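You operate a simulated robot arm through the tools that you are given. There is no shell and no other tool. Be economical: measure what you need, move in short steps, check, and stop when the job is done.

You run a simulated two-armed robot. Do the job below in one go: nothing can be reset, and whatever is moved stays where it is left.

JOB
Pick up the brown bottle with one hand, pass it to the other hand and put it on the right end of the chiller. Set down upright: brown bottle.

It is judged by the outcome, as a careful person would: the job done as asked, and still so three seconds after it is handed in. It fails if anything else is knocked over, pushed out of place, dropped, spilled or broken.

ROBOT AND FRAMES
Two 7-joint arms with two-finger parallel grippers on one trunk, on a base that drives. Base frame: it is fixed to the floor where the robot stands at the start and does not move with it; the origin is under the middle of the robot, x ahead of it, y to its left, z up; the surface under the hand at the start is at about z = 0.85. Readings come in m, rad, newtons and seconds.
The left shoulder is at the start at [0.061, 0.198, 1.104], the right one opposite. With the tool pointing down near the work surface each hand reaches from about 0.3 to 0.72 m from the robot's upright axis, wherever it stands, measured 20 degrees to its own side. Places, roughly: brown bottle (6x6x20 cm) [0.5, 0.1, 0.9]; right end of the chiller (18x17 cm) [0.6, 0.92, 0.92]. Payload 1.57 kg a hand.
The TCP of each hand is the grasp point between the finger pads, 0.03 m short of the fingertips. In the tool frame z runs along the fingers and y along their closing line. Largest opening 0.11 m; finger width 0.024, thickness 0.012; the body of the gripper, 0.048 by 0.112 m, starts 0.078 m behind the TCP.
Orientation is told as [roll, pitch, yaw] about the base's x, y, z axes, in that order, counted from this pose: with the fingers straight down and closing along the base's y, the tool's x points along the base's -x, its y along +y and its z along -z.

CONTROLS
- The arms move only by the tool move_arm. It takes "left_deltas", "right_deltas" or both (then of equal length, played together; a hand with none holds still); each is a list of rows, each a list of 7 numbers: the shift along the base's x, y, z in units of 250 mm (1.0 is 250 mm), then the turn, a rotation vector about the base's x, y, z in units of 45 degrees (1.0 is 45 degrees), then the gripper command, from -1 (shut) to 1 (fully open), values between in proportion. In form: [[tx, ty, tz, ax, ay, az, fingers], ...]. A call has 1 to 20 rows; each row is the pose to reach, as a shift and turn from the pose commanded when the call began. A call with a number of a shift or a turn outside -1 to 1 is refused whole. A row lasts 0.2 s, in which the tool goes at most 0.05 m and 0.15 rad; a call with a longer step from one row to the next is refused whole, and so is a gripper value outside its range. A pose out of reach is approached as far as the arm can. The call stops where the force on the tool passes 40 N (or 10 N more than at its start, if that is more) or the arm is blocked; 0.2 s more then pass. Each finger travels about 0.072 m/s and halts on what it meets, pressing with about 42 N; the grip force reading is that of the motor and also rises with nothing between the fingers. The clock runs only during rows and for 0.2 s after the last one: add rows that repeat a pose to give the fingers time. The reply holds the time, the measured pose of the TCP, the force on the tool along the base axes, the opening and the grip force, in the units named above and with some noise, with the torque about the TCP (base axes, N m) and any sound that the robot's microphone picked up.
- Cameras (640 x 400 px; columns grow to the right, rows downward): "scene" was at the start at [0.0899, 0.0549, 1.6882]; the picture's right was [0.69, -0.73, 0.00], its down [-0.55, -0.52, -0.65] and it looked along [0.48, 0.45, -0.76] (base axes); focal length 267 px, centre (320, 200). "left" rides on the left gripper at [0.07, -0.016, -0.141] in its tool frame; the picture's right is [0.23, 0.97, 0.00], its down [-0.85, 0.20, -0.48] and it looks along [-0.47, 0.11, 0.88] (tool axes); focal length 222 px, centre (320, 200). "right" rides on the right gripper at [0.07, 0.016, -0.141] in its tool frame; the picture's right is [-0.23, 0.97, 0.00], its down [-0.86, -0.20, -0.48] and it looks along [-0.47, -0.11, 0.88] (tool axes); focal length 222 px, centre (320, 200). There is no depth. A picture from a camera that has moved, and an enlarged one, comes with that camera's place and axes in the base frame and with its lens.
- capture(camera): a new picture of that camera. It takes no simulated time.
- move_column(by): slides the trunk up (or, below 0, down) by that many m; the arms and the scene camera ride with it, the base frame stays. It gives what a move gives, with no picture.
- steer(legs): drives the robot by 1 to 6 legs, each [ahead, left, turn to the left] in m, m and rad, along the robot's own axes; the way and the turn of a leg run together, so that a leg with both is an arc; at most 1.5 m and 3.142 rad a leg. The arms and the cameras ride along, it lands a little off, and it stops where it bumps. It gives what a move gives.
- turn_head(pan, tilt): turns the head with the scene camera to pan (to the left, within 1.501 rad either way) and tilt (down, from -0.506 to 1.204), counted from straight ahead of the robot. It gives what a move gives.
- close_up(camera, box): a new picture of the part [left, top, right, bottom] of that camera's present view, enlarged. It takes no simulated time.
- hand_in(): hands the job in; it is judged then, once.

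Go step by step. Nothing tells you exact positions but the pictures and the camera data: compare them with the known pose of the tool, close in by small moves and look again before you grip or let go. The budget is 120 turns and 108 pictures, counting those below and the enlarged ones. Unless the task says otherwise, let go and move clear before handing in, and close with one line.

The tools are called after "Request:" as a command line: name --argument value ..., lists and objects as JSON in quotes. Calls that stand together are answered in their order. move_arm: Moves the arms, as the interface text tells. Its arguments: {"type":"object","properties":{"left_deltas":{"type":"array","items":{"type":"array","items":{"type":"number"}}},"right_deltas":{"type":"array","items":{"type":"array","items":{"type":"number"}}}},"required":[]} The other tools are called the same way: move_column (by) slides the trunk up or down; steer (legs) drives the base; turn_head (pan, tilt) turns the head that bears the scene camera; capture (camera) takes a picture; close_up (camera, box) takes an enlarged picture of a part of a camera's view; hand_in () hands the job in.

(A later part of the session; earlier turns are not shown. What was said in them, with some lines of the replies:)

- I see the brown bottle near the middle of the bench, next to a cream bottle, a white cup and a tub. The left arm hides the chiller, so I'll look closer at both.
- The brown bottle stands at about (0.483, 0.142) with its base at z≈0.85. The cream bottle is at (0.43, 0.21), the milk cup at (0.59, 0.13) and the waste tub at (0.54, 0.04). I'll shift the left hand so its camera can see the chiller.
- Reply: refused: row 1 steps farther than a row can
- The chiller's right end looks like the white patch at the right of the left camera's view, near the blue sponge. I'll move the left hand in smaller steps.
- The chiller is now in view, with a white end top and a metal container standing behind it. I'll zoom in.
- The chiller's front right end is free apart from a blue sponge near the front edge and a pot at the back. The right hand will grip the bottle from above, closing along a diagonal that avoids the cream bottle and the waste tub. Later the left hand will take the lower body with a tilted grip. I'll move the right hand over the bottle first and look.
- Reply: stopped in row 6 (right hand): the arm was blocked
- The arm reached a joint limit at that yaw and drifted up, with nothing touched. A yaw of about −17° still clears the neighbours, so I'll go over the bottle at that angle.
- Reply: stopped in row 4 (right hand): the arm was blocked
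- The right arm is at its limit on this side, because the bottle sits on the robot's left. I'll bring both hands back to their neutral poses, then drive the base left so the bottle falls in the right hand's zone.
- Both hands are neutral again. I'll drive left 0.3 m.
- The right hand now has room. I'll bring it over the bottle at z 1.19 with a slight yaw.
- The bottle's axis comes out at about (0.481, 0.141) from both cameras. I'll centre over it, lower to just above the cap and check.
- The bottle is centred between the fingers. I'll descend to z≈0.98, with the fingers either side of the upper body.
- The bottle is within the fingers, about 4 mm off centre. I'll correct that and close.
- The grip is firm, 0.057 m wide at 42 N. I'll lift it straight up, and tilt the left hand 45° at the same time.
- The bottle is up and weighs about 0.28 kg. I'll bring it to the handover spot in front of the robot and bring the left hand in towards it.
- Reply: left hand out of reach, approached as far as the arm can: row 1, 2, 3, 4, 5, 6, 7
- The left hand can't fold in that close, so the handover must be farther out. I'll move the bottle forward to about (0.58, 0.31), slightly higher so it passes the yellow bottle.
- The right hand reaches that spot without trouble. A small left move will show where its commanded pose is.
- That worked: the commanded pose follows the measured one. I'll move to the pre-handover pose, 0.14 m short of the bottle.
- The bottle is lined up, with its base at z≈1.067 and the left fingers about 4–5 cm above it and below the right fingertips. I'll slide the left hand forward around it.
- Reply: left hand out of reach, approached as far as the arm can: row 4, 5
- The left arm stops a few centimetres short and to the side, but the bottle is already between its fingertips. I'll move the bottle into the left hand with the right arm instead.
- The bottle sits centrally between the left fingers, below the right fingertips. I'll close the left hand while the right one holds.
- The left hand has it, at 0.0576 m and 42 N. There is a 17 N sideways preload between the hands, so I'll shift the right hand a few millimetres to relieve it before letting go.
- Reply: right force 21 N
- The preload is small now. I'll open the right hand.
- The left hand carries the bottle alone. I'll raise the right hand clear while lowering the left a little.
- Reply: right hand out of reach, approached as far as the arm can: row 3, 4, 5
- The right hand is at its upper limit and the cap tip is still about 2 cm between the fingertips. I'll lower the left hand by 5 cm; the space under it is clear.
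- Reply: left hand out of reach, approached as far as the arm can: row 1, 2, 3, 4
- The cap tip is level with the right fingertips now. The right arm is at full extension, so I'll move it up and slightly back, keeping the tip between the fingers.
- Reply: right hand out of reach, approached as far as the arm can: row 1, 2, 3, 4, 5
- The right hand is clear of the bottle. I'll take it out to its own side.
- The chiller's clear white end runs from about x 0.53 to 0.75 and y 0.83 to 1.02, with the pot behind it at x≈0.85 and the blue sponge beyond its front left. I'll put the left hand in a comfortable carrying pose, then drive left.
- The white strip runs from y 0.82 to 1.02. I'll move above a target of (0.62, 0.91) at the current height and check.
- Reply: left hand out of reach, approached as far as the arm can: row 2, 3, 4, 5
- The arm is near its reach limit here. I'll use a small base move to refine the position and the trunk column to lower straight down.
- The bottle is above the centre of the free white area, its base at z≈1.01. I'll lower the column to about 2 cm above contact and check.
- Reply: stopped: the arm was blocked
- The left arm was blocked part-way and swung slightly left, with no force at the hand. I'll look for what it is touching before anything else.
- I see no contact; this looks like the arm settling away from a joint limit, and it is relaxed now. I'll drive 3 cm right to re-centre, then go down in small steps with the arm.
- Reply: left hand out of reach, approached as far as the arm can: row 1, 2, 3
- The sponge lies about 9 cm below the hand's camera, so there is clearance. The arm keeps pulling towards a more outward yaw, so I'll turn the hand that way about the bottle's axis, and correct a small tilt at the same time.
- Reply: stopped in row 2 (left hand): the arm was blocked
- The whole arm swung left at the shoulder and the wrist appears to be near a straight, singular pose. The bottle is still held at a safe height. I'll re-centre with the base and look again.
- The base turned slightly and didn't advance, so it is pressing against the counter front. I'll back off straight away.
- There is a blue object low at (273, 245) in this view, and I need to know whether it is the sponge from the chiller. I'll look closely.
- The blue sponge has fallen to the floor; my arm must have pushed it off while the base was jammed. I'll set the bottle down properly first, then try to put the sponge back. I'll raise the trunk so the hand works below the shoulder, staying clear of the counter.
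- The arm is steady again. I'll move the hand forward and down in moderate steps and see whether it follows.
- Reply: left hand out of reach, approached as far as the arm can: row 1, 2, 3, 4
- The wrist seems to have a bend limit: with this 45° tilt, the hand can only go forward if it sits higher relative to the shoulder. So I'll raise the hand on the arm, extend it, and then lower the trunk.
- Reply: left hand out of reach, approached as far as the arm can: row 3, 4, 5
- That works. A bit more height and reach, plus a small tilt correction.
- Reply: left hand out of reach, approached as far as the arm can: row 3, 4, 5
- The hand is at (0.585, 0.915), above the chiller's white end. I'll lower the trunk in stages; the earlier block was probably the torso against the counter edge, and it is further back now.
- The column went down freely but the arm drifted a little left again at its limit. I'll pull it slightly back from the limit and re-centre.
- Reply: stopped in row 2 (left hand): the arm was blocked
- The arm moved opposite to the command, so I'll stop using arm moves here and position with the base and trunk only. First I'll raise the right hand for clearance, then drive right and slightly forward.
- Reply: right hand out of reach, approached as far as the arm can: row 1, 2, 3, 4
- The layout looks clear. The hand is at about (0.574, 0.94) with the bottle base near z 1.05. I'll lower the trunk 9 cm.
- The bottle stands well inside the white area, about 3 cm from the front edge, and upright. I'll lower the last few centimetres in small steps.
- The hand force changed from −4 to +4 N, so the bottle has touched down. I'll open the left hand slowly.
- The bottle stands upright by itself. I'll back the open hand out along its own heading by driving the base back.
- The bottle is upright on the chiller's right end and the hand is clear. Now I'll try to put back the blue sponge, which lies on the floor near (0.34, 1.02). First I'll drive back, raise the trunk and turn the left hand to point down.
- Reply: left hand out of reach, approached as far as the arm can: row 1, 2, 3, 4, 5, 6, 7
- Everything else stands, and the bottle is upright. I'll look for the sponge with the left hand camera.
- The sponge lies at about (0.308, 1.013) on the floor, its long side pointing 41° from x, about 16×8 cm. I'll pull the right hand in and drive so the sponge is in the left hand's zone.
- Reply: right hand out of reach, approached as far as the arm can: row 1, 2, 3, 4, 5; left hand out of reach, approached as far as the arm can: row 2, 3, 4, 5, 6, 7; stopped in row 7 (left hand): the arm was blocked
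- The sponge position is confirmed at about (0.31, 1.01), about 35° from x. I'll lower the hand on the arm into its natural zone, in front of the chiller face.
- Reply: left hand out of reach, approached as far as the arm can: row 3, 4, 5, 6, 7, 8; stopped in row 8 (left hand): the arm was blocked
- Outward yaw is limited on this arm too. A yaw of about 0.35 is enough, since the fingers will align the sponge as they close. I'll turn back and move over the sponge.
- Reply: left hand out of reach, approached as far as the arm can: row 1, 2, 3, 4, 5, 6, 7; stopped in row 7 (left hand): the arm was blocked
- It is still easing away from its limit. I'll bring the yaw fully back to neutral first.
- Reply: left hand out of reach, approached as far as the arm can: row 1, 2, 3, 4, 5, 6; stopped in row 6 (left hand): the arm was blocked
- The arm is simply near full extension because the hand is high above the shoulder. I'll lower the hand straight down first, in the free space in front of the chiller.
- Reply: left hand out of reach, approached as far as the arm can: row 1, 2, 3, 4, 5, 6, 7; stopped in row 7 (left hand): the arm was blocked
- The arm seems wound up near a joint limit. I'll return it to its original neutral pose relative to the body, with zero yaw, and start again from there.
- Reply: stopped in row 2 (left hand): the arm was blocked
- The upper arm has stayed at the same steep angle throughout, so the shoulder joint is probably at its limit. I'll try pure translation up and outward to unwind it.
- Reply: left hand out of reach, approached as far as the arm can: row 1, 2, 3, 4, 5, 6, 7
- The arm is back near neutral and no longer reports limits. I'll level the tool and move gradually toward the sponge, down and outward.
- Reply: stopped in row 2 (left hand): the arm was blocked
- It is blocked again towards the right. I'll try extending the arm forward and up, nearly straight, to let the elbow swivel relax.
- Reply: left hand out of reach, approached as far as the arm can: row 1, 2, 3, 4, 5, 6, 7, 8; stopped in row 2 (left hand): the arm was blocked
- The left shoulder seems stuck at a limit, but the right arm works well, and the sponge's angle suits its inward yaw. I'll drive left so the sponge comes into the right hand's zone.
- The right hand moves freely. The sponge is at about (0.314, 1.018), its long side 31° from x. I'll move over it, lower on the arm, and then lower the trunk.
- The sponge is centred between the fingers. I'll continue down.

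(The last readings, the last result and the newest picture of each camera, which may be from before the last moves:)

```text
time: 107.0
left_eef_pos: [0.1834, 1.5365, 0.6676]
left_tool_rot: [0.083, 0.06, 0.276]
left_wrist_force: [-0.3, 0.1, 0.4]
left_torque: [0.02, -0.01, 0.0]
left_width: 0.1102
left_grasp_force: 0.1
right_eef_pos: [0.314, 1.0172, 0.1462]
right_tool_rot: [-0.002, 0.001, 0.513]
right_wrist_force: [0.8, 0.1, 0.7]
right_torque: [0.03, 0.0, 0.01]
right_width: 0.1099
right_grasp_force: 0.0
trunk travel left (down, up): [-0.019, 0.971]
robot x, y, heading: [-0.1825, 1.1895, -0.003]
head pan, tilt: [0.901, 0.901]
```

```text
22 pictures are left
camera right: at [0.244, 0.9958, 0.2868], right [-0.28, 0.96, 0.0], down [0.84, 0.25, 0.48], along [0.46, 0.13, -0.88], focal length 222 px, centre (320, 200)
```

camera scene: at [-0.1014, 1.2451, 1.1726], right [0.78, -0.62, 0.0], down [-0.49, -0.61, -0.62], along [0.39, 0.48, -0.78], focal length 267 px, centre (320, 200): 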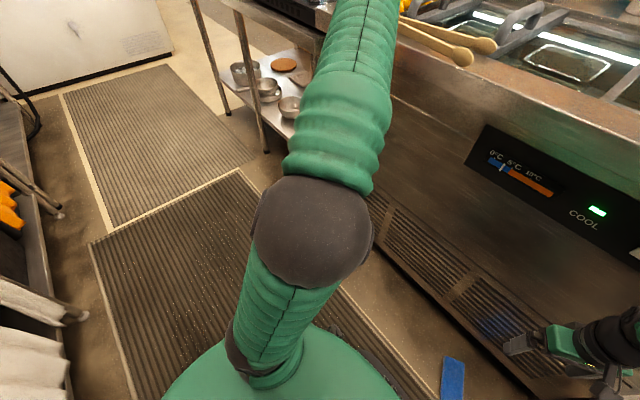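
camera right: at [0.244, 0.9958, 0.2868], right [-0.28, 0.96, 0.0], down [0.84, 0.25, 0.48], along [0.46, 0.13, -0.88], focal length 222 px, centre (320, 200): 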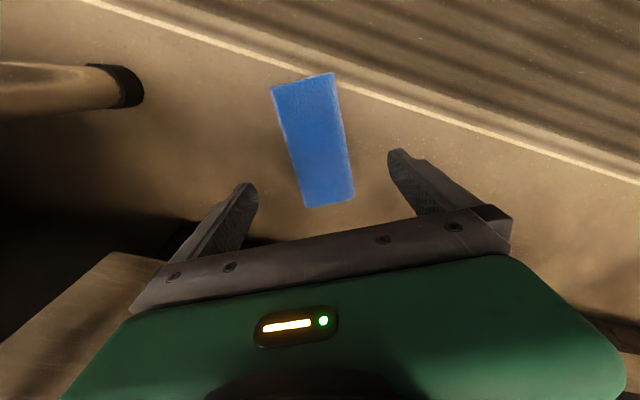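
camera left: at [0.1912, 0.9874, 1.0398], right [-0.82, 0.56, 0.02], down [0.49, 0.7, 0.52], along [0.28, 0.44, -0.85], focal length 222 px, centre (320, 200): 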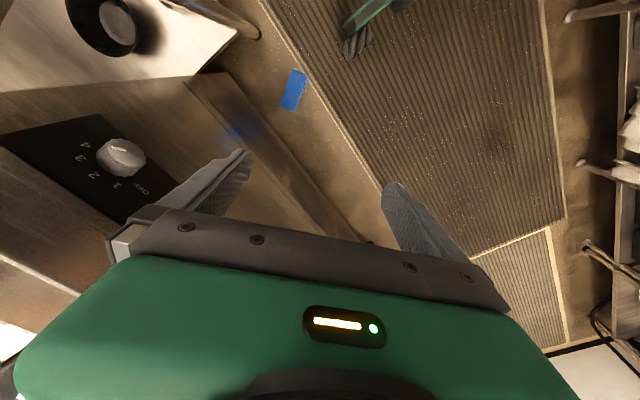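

The sponge is straight between the fingers and aligned. I'll descend and grip it.

Request:
move_arm --right_deltas '[[-0.01, -0.02, -0.12, 0, 0, 0, 1], [-0.01, -0.02, -0.24, 0, 0, 0, 1], [-0.01, -0.02, -0.36, 0, 0, 0, 1], [-0.01, -0.02, -0.42, 0, 0, 0, 1], [-0.01, -0.02, -0.42, 0, 0, 0, 0.5], [-0.01, -0.02, -0.42, 0, 0, 0, 0], [-0.01, -0.02, -0.42, 0, 0, 0, -0.5], [-0.01, -0.02, -0.42, 0, 0, 0, -1], [-0.01, -0.02, -0.42, 0, 0, 0, -1]]'

Request:
capture --camera "right"

```text
time: 109.0
left_eef_pos: [0.1844, 1.5375, 0.6667]
left_tool_rot: [0.087, 0.06, 0.275]
left_wrist_force: [0.6, 0.4, 0.2]
left_torque: [-0.01, -0.01, 0.01]
left_width: 0.1101
left_grasp_force: 0.0
right_eef_pos: [0.309, 1.0127, 0.0415]
right_tool_rot: [-0.003, -0.001, 0.514]
right_wrist_force: [0.3, -0.6, 0.7]
right_torque: [-0.06, -0.06, -0.02]
right_width: 0.069
right_grasp_force: 41.8
trunk travel left (down, up): [-0.019, 0.971]
robot x, y, heading: [-0.1796, 1.185, -0.005]
head pan, tilt: [0.901, 0.901]
```

```text
21 pictures are left
camera right: at [0.2384, 0.9926, 0.1821], right [-0.28, 0.96, 0.0], down [0.84, 0.25, 0.48], along [0.46, 0.13, -0.88], focal length 222 px, centre (320, 200)
```

right: 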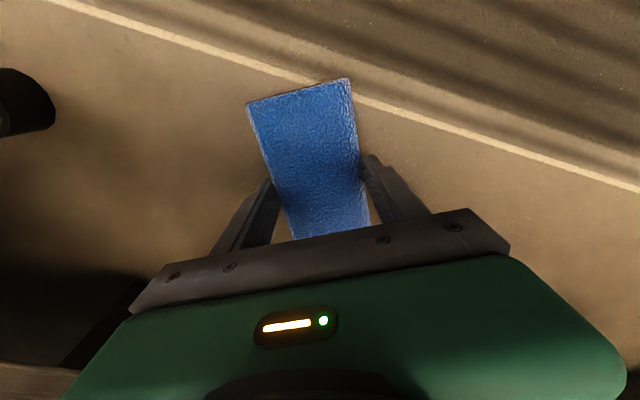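

The sponge is gripped. I'll lift it slightly, drive back from the chiller face, then raise the trunk.

Request:
move_arm --right_deltas '[[0, 0, 0.1, 0, 0, 0, -1], [0, 0, 0.25, 0, 0, 0, -1], [0, 0, 0.4, 0, 0, 0, -1], [0, 0, 0.55, 0, 0, 0, -1], [0, 0, 0.7, 0, 0, 0, -1], [0, 0, 0.8, 0, 0, 0, -1], [0, 0, 0.8, 0, 0, 0, -1]]'

Request:
steer --legs '[[-0.2, 0, 0]]'

Request:
move_column --by 0.7

Request:
move_arm --right_deltas '[[0, 0, 0.1, 0, 0, 0.16, -1], [0, 0, 0.2, 0, 0, 0.32, -1], [0, 0, 0.3, 0, 0, 0.48, -1], [0, 0, 0.4, 0, 0, 0.64, -1], [0, 0, 0.4, 0, 0, 0.8, -1], [0, 0, 0.4, 0, 0, 0.8, -1]]'

```text
time: 110.6
left_eef_pos: [0.1836, 1.5369, 0.6673]
left_tool_rot: [0.086, 0.062, 0.273]
left_wrist_force: [-1.0, 0.2, -0.4]
left_torque: [-0.01, -0.01, -0.02]
left_width: 0.1098
left_grasp_force: 0.1
right_eef_pos: [0.3109, 1.0112, 0.2395]
right_tool_rot: [0.0, -0.001, 0.515]
right_wrist_force: [0.0, -0.1, 0.4]
right_torque: [-0.01, -0.01, -0.02]
right_width: 0.0
right_grasp_force: 21.0
trunk travel left (down, up): [-0.019, 0.971]
robot x, y, heading: [-0.1809, 1.1866, -0.007]
head pan, tilt: [0.901, 0.901]
```

```text
time: 112.2
left_eef_pos: [-0.0096, 1.5317, 0.6694]
left_tool_rot: [0.084, 0.061, 0.257]
left_wrist_force: [-0.2, 0.0, -0.5]
left_torque: [-0.01, 0.02, -0.01]
left_width: 0.1101
left_grasp_force: 0.0
right_eef_pos: [0.1164, 1.0132, 0.2407]
right_tool_rot: [0.0, -0.001, 0.515]
right_wrist_force: [0.4, 0.5, -0.9]
right_torque: [0.01, -0.02, 0.0]
right_width: 0.0001
right_grasp_force: 20.9
trunk travel left (down, up): [-0.019, 0.971]
robot x, y, heading: [-0.38, 1.1924, -0.006]
head pan, tilt: [0.901, 0.901]
```

```text
refused: 0.7 is not a number from -0.4 to 0.4
```

```text
time: 113.6
left_eef_pos: [-0.0077, 1.5348, 0.6661]
left_tool_rot: [0.074, 0.061, 0.24]
left_wrist_force: [-0.4, 0.3, 0.2]
left_torque: [-0.02, 0.03, 0.0]
left_width: 0.1097
left_grasp_force: 0.1
right_eef_pos: [0.1168, 1.0154, 0.3407]
right_tool_rot: [-0.012, -0.001, 1.144]
right_wrist_force: [0.0, -0.3, -0.3]
right_torque: [0.01, -0.03, -0.01]
right_width: 0.0001
right_grasp_force: 21.5
trunk travel left (down, up): [-0.019, 0.971]
robot x, y, heading: [-0.3729, 1.1875, -0.001]
head pan, tilt: [0.901, 0.901]
```

The sponge slipped out, because the fingertips only caught its top edge. I'll open, turn back and return above it for a lower grip.

Request:
move_arm --right_deltas '[[0, 0, 0, 0, 0, -0.16, 0], [0, 0, 0, 0, 0, -0.32, 0.5], [0, 0, -0.1, 0, 0, -0.48, 1], [0, 0, -0.2, 0, 0, -0.64, 1], [0, 0, -0.4, 0, 0, -0.8, 1], [0, 0, -0.5, 0, 0, -0.8, 1], [0, 0, -0.6, 0, 0, -0.8, 1]]'

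Request:
steer --legs '[[0.195, 0, 0]]'

Request:
capture --camera "right"

```text
time: 115.2
left_eef_pos: [-0.0073, 1.535, 0.6663]
left_tool_rot: [0.075, 0.062, 0.243]
left_wrist_force: [-0.1, 0.6, -0.9]
left_torque: [0.03, 0.01, 0.0]
left_width: 0.1101
left_grasp_force: 0.2
right_eef_pos: [0.1191, 1.0156, 0.1952]
right_tool_rot: [-0.015, 0.001, 0.513]
right_wrist_force: [-0.1, 1.0, -0.3]
right_torque: [-0.02, -0.04, 0.0]
right_width: 0.11
right_grasp_force: 0.0
trunk travel left (down, up): [-0.019, 0.971]
robot x, y, heading: [-0.3762, 1.1859, -0.008]
head pan, tilt: [0.901, 0.901]
```

```text
time: 116.8
left_eef_pos: [0.1731, 1.5398, 0.6634]
left_tool_rot: [0.072, 0.061, 0.256]
left_wrist_force: [0.0, -0.3, -0.1]
left_torque: [0.0, 0.02, 0.01]
left_width: 0.1099
left_grasp_force: 0.1
right_eef_pos: [0.3019, 1.0149, 0.1923]
right_tool_rot: [-0.013, 0.001, 0.513]
right_wrist_force: [-0.1, 0.7, -0.1]
right_torque: [0.0, -0.02, -0.01]
right_width: 0.1099
right_grasp_force: 0.2
trunk travel left (down, up): [-0.019, 0.971]
robot x, y, heading: [-0.1934, 1.1865, -0.006]
head pan, tilt: [0.901, 0.901]
```

```text
20 pictures are left
camera right: at [0.2315, 0.9953, 0.3325], right [-0.28, 0.96, -0.01], down [0.84, 0.25, 0.48], along [0.46, 0.12, -0.88], focal length 222 px, centre (320, 200)
```

right: 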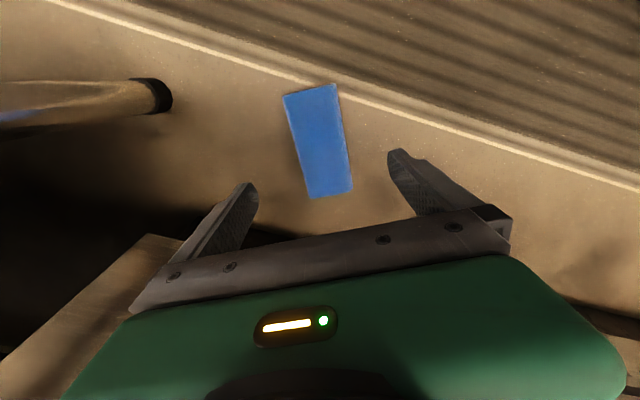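

The sponge is still in the same place. I'll go lower this time, with the fingertips just above the floor.

Request:
move_arm --right_deltas '[[0.03, 0.0, -0.15, 0.015, 0.008, 0, 1], [0.03, 0.0, -0.3, 0.015, 0.008, 0, 1], [0.03, 0.0, -0.45, 0.015, 0.008, 0, 1], [0.03, 0.0, -0.57, 0.015, 0.008, 0, 1], [0.03, 0, -0.635, 0.015, 0.008, 0, 1], [0.03, 0, -0.635, 0.015, 0.008, 0, 1]]'

```text
time: 118.2
left_eef_pos: [0.1727, 1.5409, 0.6642]
left_tool_rot: [0.073, 0.061, 0.26]
left_wrist_force: [-0.8, 0.2, -0.2]
left_torque: [-0.02, -0.03, 0.04]
left_width: 0.1101
left_grasp_force: 0.1
right_eef_pos: [0.3089, 1.0148, 0.0338]
right_tool_rot: [-0.002, 0.001, 0.516]
right_wrist_force: [0.2, -0.9, 0.2]
right_torque: [0.04, 0.02, -0.03]
right_width: 0.1099
right_grasp_force: 0.1
trunk travel left (down, up): [-0.019, 0.971]
robot x, y, heading: [-0.1959, 1.186, -0.007]
head pan, tilt: [0.901, 0.901]
```

I'll go another 2–3 mm down, close, and lift a little to test the grip.

Request:
move_arm --right_deltas '[[0, 0, -0.01, 0, 0, 0, 1], [0, 0, -0.01, 0, 0, 0, 0.4], [0, 0, -0.01, 0, 0, 0, 0], [0, 0, -0.01, 0, 0, 0, -1], [0, 0, -0.01, 0, 0, 0, -1], [0, 0, -0.01, 0, 0, 0, -1], [0, 0, 0.03, 0, 0, 0, -1], [0, 0, 0.09, 0, 0, 0, -1], [0, 0, 0.16, 0, 0, 0, -1], [0, 0, 0.24, 0, 0, 0, -1]]'

Request:
capture --camera "right"

```text
time: 120.4
left_eef_pos: [0.1732, 1.5412, 0.665]
left_tool_rot: [0.072, 0.061, 0.26]
left_wrist_force: [-0.2, 0.4, -0.4]
left_torque: [0.02, -0.01, 0.01]
left_width: 0.1102
left_grasp_force: 0.0
right_eef_pos: [0.3094, 1.015, 0.0953]
right_tool_rot: [0.0, 0.0, 0.513]
right_wrist_force: [0.4, 0.6, -0.1]
right_torque: [-0.02, 0.03, 0.0]
right_width: 0.0691
right_grasp_force: 42.2
trunk travel left (down, up): [-0.019, 0.971]
robot x, y, heading: [-0.1939, 1.1873, -0.011]
head pan, tilt: [0.901, 0.901]
```

```text
19 pictures are left
camera right: at [0.2401, 0.9938, 0.2355], right [-0.28, 0.96, 0.0], down [0.84, 0.25, 0.48], along [0.46, 0.13, -0.88], focal length 222 px, centre (320, 200)
```

right: 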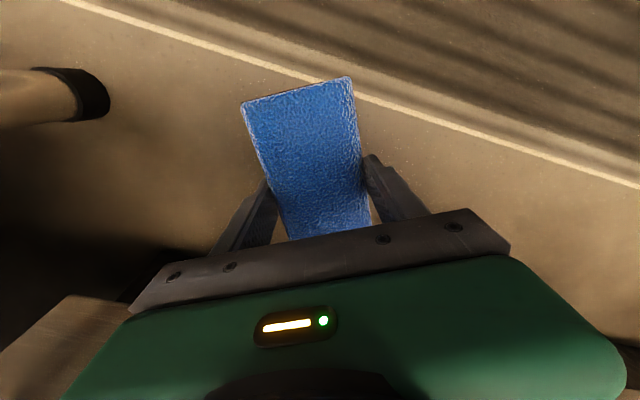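

The sponge is held (0.069 m, 42 N). I'll drive back and raise the trunk.

Request:
steer --legs '[[-0.2, 0, 0]]'

Request:
move_column --by 0.4

Request:
move_column --by 0.25

Request:
move_arm --right_deltas '[[0, 0, 0.15, 0, 0, 0.16, -1], [0, 0, 0.3, 0, 0, 0.32, -1], [0, 0, 0.45, 0, 0, 0.48, -1], [0, 0, 0.6, 0, 0, 0.64, -1], [0, 0, 0.75, 0, 0, 0.8, -1], [0, 0, 0.9, 0, 0, 0.96, -1], [0, 0, 1, 0, 0, 0.96, -1], [0, 0, 1, 0, 0, 0.96, -1]]'

Request:
turn_head --pan 0.0 --tilt 0.7

Request:
capture --camera "scene"

```text
time: 122.0
left_eef_pos: [-0.0088, 1.5386, 0.6669]
left_tool_rot: [0.072, 0.059, 0.232]
left_wrist_force: [0.6, 0.4, 1.1]
left_torque: [0.03, 0.03, 0.0]
left_width: 0.11
left_grasp_force: 0.1
right_eef_pos: [0.1175, 1.0112, 0.098]
right_tool_rot: [-0.003, 0.0, 0.494]
right_wrist_force: [0.8, -0.5, -0.3]
right_torque: [0.04, 0.01, -0.01]
right_width: 0.0688
right_grasp_force: 42.4
trunk travel left (down, up): [-0.019, 0.971]
robot x, y, heading: [-0.3789, 1.1916, -0.024]
head pan, tilt: [0.901, 0.901]
```

```text
time: 125.8
left_eef_pos: [-0.0068, 1.5389, 1.0629]
left_tool_rot: [0.064, 0.057, 0.221]
left_wrist_force: [0.0, 0.2, -0.1]
left_torque: [0.01, 0.01, -0.03]
left_width: 0.1101
left_grasp_force: 0.0
right_eef_pos: [0.1201, 1.0128, 0.4988]
right_tool_rot: [-0.009, -0.001, 0.496]
right_wrist_force: [-0.5, -0.2, -0.5]
right_torque: [0.02, 0.03, 0.01]
right_width: 0.0689
right_grasp_force: 42.0
trunk travel left (down, up): [-0.419, 0.571]
robot x, y, heading: [-0.3797, 1.1968, -0.026]
head pan, tilt: [0.901, 0.901]
```

```text
time: 128.4
left_eef_pos: [-0.0066, 1.537, 1.3138]
left_tool_rot: [0.065, 0.057, 0.219]
left_wrist_force: [-0.1, 0.0, 0.5]
left_torque: [-0.01, -0.01, 0.03]
left_width: 0.1099
left_grasp_force: 0.2
right_eef_pos: [0.1206, 1.0135, 0.748]
right_tool_rot: [-0.009, 0.0, 0.495]
right_wrist_force: [0.1, 0.1, -1.0]
right_torque: [0.01, 0.02, 0.0]
right_width: 0.069
right_grasp_force: 42.2
trunk travel left (down, up): [-0.669, 0.321]
robot x, y, heading: [-0.3756, 1.1906, -0.027]
head pan, tilt: [0.901, 0.901]
```

```text
time: 130.2
left_eef_pos: [-0.0063, 1.5367, 1.313]
left_tool_rot: [0.065, 0.059, 0.214]
left_wrist_force: [0.2, -0.1, 0.1]
left_torque: [0.03, 0.01, 0.0]
left_width: 0.1101
left_grasp_force: 0.1
right_eef_pos: [0.1227, 1.0153, 0.9967]
right_tool_rot: [-0.009, -0.003, 1.248]
right_wrist_force: [0.4, -0.5, 0.0]
right_torque: [-0.01, 0.0, -0.02]
right_width: 0.0691
right_grasp_force: 41.9
trunk travel left (down, up): [-0.669, 0.321]
robot x, y, heading: [-0.3793, 1.1919, -0.028]
head pan, tilt: [0.901, 0.901]
```

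```text
time: 131.4
left_eef_pos: [-0.0073, 1.5371, 1.3133]
left_tool_rot: [0.065, 0.057, 0.217]
left_wrist_force: [0.1, 0.9, 0.1]
left_torque: [0.02, 0.01, 0.05]
left_width: 0.11
left_grasp_force: 0.0
right_eef_pos: [0.1222, 1.0152, 0.9978]
right_tool_rot: [-0.009, -0.001, 1.25]
right_wrist_force: [-0.4, -0.3, -0.2]
right_torque: [0.02, 0.0, 0.0]
right_width: 0.0689
right_grasp_force: 42.5
trunk travel left (down, up): [-0.669, 0.321]
robot x, y, heading: [-0.3793, 1.1952, -0.023]
head pan, tilt: [0.0, 0.7]
```

```text
18 pictures are left
camera scene: at [-0.2563, 1.1797, 1.6711], right [-0.02, -1.0, -0.01], down [-0.65, 0.02, -0.76], along [0.76, -0.01, -0.65], focal length 267 px, centre (320, 200)
```

scene: 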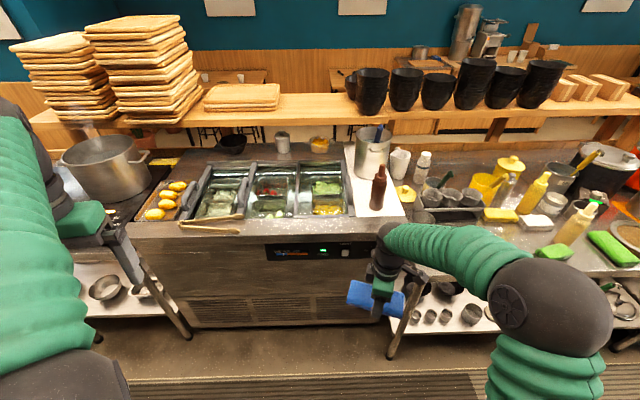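

The overview shows everything in place and the bottle upright. The sponge's old spot is on the chiller's front rim at about (0.463, 0.98), long side along y. I'll finish turning the hand and drive up to it.

Request:
move_arm --right_deltas '[[0, 0, 0.1, 0, 0, 0.14, -1], [0, 0, 0.2, 0.01, 0.0, 0.28, -1], [0, 0, 0.25, 0.01, 0.0, 0.41, -1], [0, 0, 0.25, 0.01, 0, 0.41, -1]]'

Request:
steer --legs '[[0.24, -0.02, 0.02]]'

Request:
capture --camera "right"

Request:
capture --camera "scene"

```text
time: 132.4
left_eef_pos: [-0.0063, 1.5365, 1.3139]
left_tool_rot: [0.065, 0.057, 0.214]
left_wrist_force: [0.1, 0.5, -0.1]
left_torque: [0.0, -0.01, 0.02]
left_width: 0.1101
left_grasp_force: 0.1
right_eef_pos: [0.1203, 1.0127, 1.0604]
right_tool_rot: [-0.009, -0.01, 1.572]
right_wrist_force: [-1.1, -0.5, -0.1]
right_torque: [0.01, -0.02, 0.01]
right_width: 0.0689
right_grasp_force: 41.8
trunk travel left (down, up): [-0.669, 0.321]
robot x, y, heading: [-0.3782, 1.1921, -0.024]
head pan, tilt: [0.0, 0.7]
```

```text
time: 134.2
left_eef_pos: [0.2198, 1.5258, 1.3127]
left_tool_rot: [0.063, 0.055, 0.254]
left_wrist_force: [-0.6, -0.3, 0.0]
left_torque: [-0.02, 0.0, 0.01]
left_width: 0.1098
left_grasp_force: 0.1
right_eef_pos: [0.3619, 1.0003, 1.0597]
right_tool_rot: [-0.011, -0.011, 1.594]
right_wrist_force: [0.7, -0.8, -0.4]
right_torque: [-0.01, 0.07, -0.02]
right_width: 0.069
right_grasp_force: 42.2
trunk travel left (down, up): [-0.669, 0.321]
robot x, y, heading: [-0.1373, 1.1694, -0.008]
head pan, tilt: [0.0, 0.7]
```

```text
17 pictures are left
camera right: at [0.3445, 0.9288, 1.1986], right [-0.98, 0.21, -0.01], down [0.18, 0.85, 0.49], along [0.11, 0.48, -0.87], focal length 222 px, centre (320, 200)
```

right: 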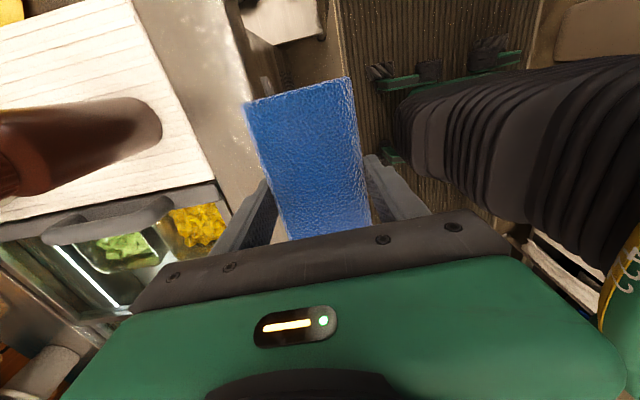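

```text
16 pictures are left
camera scene: at [-0.0248, 1.1679, 1.67], right [0.0, -1.0, 0.0], down [-0.64, 0.0, -0.77], along [0.77, 0.0, -0.64], focal length 267 px, centre (320, 200)
```

scene: 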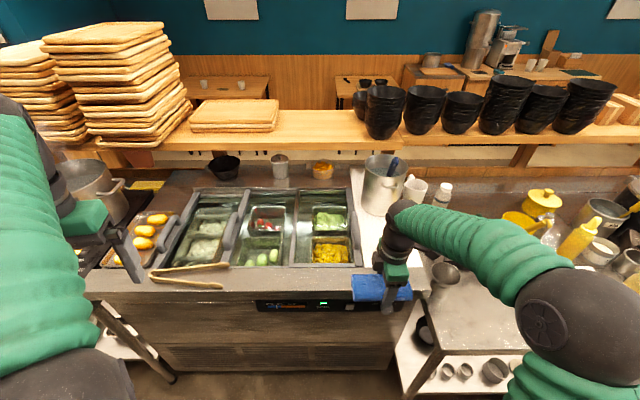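

The rim spans x 0.414–0.517, so the sponge's centre goes to x≈0.466. I'll drive the last 10 cm.

Request:
steer --legs '[[0.1, -0.018, 0.005]]'

Request:
capture --camera "right"

```text
time: 135.3
left_eef_pos: [0.3179, 1.5221, 1.3103]
left_tool_rot: [0.056, 0.056, 0.263]
left_wrist_force: [-0.9, 0.2, 0.0]
left_torque: [-0.06, -0.05, 0.02]
left_width: 0.11
left_grasp_force: 0.1
right_eef_pos: [0.4642, 0.9945, 1.0604]
right_tool_rot: [-0.011, -0.003, 1.602]
right_wrist_force: [0.6, -0.1, -1.3]
right_torque: [-0.06, 0.01, 0.0]
right_width: 0.0689
right_grasp_force: 41.8
trunk travel left (down, up): [-0.669, 0.321]
robot x, y, heading: [-0.0362, 1.1539, 0.004]
head pan, tilt: [0.0, 0.7]
```

```text
15 pictures are left
camera right: at [0.4477, 0.9233, 1.2006], right [-0.98, 0.2, -0.01], down [0.17, 0.86, 0.48], along [0.1, 0.47, -0.88], focal length 222 px, centre (320, 200)
```

right: 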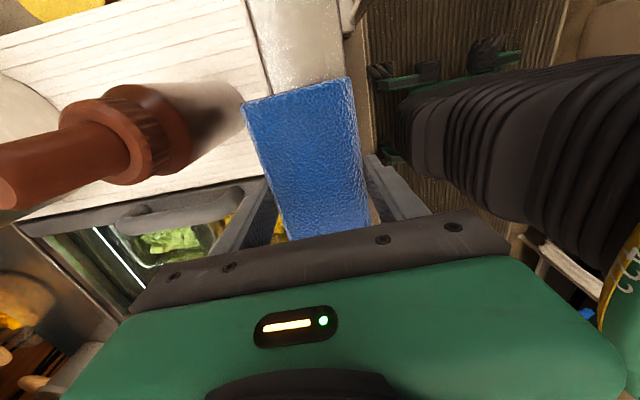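

The sponge is over the rim, and the bottle and the lid handle are both clear of the fingers. I'll lower to near contact.

Request:
move_arm --right_deltas '[[0, -0.03, -0.1, 0.01, 0, -0.02, -1], [0, -0.05, -0.2, 0.01, 0, -0.03, -1], [0, -0.05, -0.28, 0.01, 0, -0.03, -1], [0, -0.05, -0.34, 0.01, 0, -0.03, -1], [0, -0.05, -0.38, 0.01, 0, -0.03, -1], [0, -0.05, -0.38, 0.01, 0, -0.03, -1]]'

Request:
close_up --camera "scene" --box '[300, 180, 460, 340]'

```text
time: 136.7
left_eef_pos: [0.321, 1.5156, 1.3112]
left_tool_rot: [0.062, 0.057, 0.261]
left_wrist_force: [0.8, 0.0, 0.0]
left_torque: [-0.01, 0.0, 0.01]
left_width: 0.11
left_grasp_force: 0.0
right_eef_pos: [0.4658, 0.9745, 0.9652]
right_tool_rot: [-0.01, -0.015, 1.577]
right_wrist_force: [-1.1, -2.1, 10.6]
right_torque: [-0.83, 0.43, -0.02]
right_width: 0.0688
right_grasp_force: 42.5
trunk travel left (down, up): [-0.669, 0.321]
robot x, y, heading: [-0.0382, 1.1576, 0.006]
head pan, tilt: [0.0, 0.7]
```

```text
2.50 times, centred on (380, 260) of scene
camera zoom: at [0.0805, 1.1555, 1.67], right [0.0, -1.0, 0.0], down [-0.64, 0.0, -0.76], along [0.76, 0.0, -0.65], focal length 668 px, centre (170, 50)
```

zoom: 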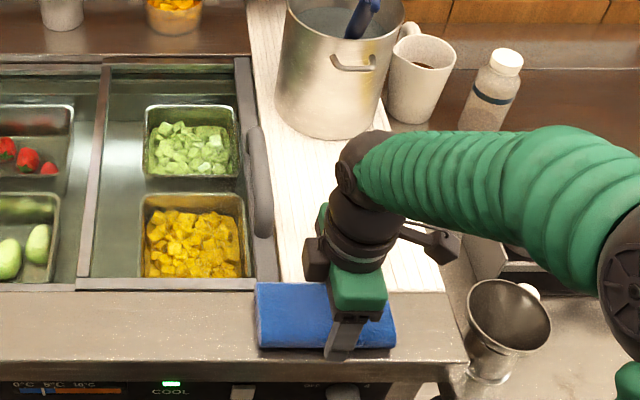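

The sponge touches the rim with 10 N. I'll release with a partial opening and lift away.

Request:
move_arm --right_deltas '[[0, 0, 0, 0, 0, 0, 0.3], [0, 0, 0, 0, 0, 0, 0.6], [0, 0, 0, 0, 0, 0, 0.6], [0, 0, 0.1, 0, 0, 0, 0.6], [0, 0, 0.2, 0, 0, 0, 0.6], [0, 0, 0.35, 0, 0, 0, 0.6], [0, 0, 0.45, 0, 0, 0, 0.6]]'

Request:
capture --camera "right"

```text
time: 138.3
left_eef_pos: [0.3214, 1.5145, 1.3119]
left_tool_rot: [0.06, 0.057, 0.262]
left_wrist_force: [0.5, -0.7, -0.4]
left_torque: [0.01, -0.01, -0.03]
left_width: 0.1097
left_grasp_force: 0.0
right_eef_pos: [0.4657, 0.9793, 1.0779]
right_tool_rot: [-0.009, -0.016, 1.576]
right_wrist_force: [0.2, -0.6, -0.3]
right_torque: [-0.01, 0.03, 0.02]
right_width: 0.0881
right_grasp_force: 0.1
trunk travel left (down, up): [-0.669, 0.321]
robot x, y, heading: [-0.0368, 1.1552, 0.006]
head pan, tilt: [0.0, 0.7]
```

```text
13 pictures are left
camera right: at [0.4474, 0.9065, 1.2161], right [-0.98, 0.22, 0.0], down [0.19, 0.85, 0.49], along [0.11, 0.48, -0.87], focal length 222 px, centre (320, 200)
```

right: 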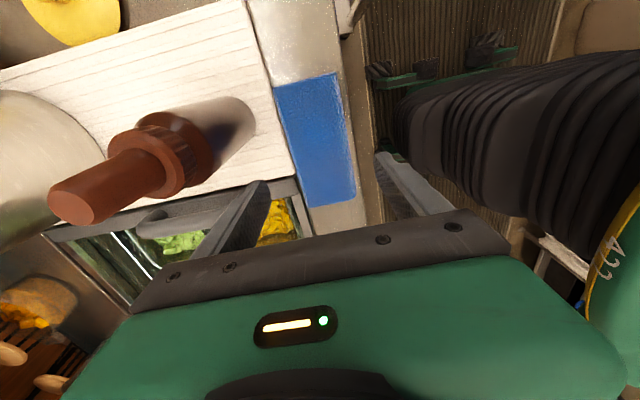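

The sponge lies flat in its old place and the bottle stands upright on the chiller's end. I'll back away and do a final check.

Request:
steer --legs '[[-0.25, 0, 0]]'

Request:
turn_head --pan -0.2 --tilt 0.6

Request:
close_up --camera "scene" --box '[160, 80, 560, 330]'

```text
time: 140.2
left_eef_pos: [0.0702, 1.5131, 1.3122]
left_tool_rot: [0.063, 0.06, 0.257]
left_wrist_force: [0.6, 0.3, -0.4]
left_torque: [0.02, 0.03, -0.04]
left_width: 0.11
left_grasp_force: 0.1
right_eef_pos: [0.2131, 0.9746, 1.076]
right_tool_rot: [-0.006, -0.015, 1.573]
right_wrist_force: [0.3, -0.1, 0.3]
right_torque: [0.0, -0.01, -0.01]
right_width: 0.088
right_grasp_force: 0.2
trunk travel left (down, up): [-0.669, 0.321]
robot x, y, heading: [-0.2917, 1.1535, -0.001]
head pan, tilt: [0.0, 0.7]
```

```text
time: 140.9
left_eef_pos: [0.0665, 1.5133, 1.3127]
left_tool_rot: [0.062, 0.055, 0.257]
left_wrist_force: [0.4, -0.1, 0.6]
left_torque: [-0.04, -0.02, 0.02]
left_width: 0.11
left_grasp_force: 0.1
right_eef_pos: [0.2087, 0.9754, 1.0764]
right_tool_rot: [-0.01, -0.019, 1.574]
right_wrist_force: [0.0, 0.8, -1.0]
right_torque: [-0.03, -0.03, 0.0]
right_width: 0.0879
right_grasp_force: 0.2
trunk travel left (down, up): [-0.669, 0.321]
robot x, y, heading: [-0.2953, 1.1563, -0.002]
head pan, tilt: [-0.201, 0.6]
```

```text
1.60 times, centred on (360, 205) of scene
camera zoom: at [-0.171, 1.1351, 1.6783], right [-0.2, -0.98, 0.0], down [-0.56, 0.11, -0.82], along [0.81, -0.16, -0.57], focal length 428 px, centre (256, 192)
```

zoom: 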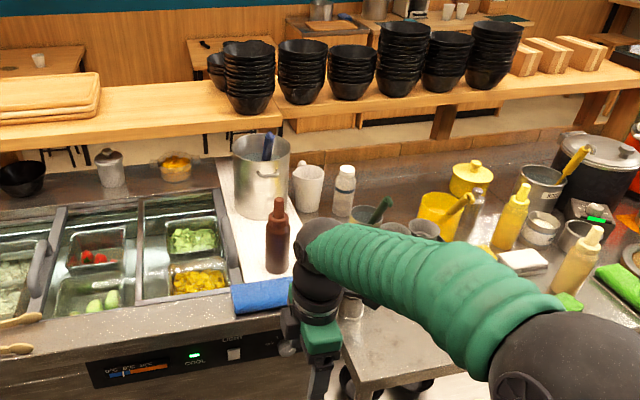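

The bottle is upright on the chiller's right end, the sponge is on the front rim again, and everything I can see is standing where it was. Both hands are clear, so I'll hand in.

Request:
hand_in

```text
The job is handed in.
```

The brown bottle was picked up with the right hand, passed to the left and set down upright on the right end of the chiller. On the way, my arm knocked the blue sponge off the chiller's front rim onto the floor. I put it back by hand, as close to its original spot as the pictures let me judge.
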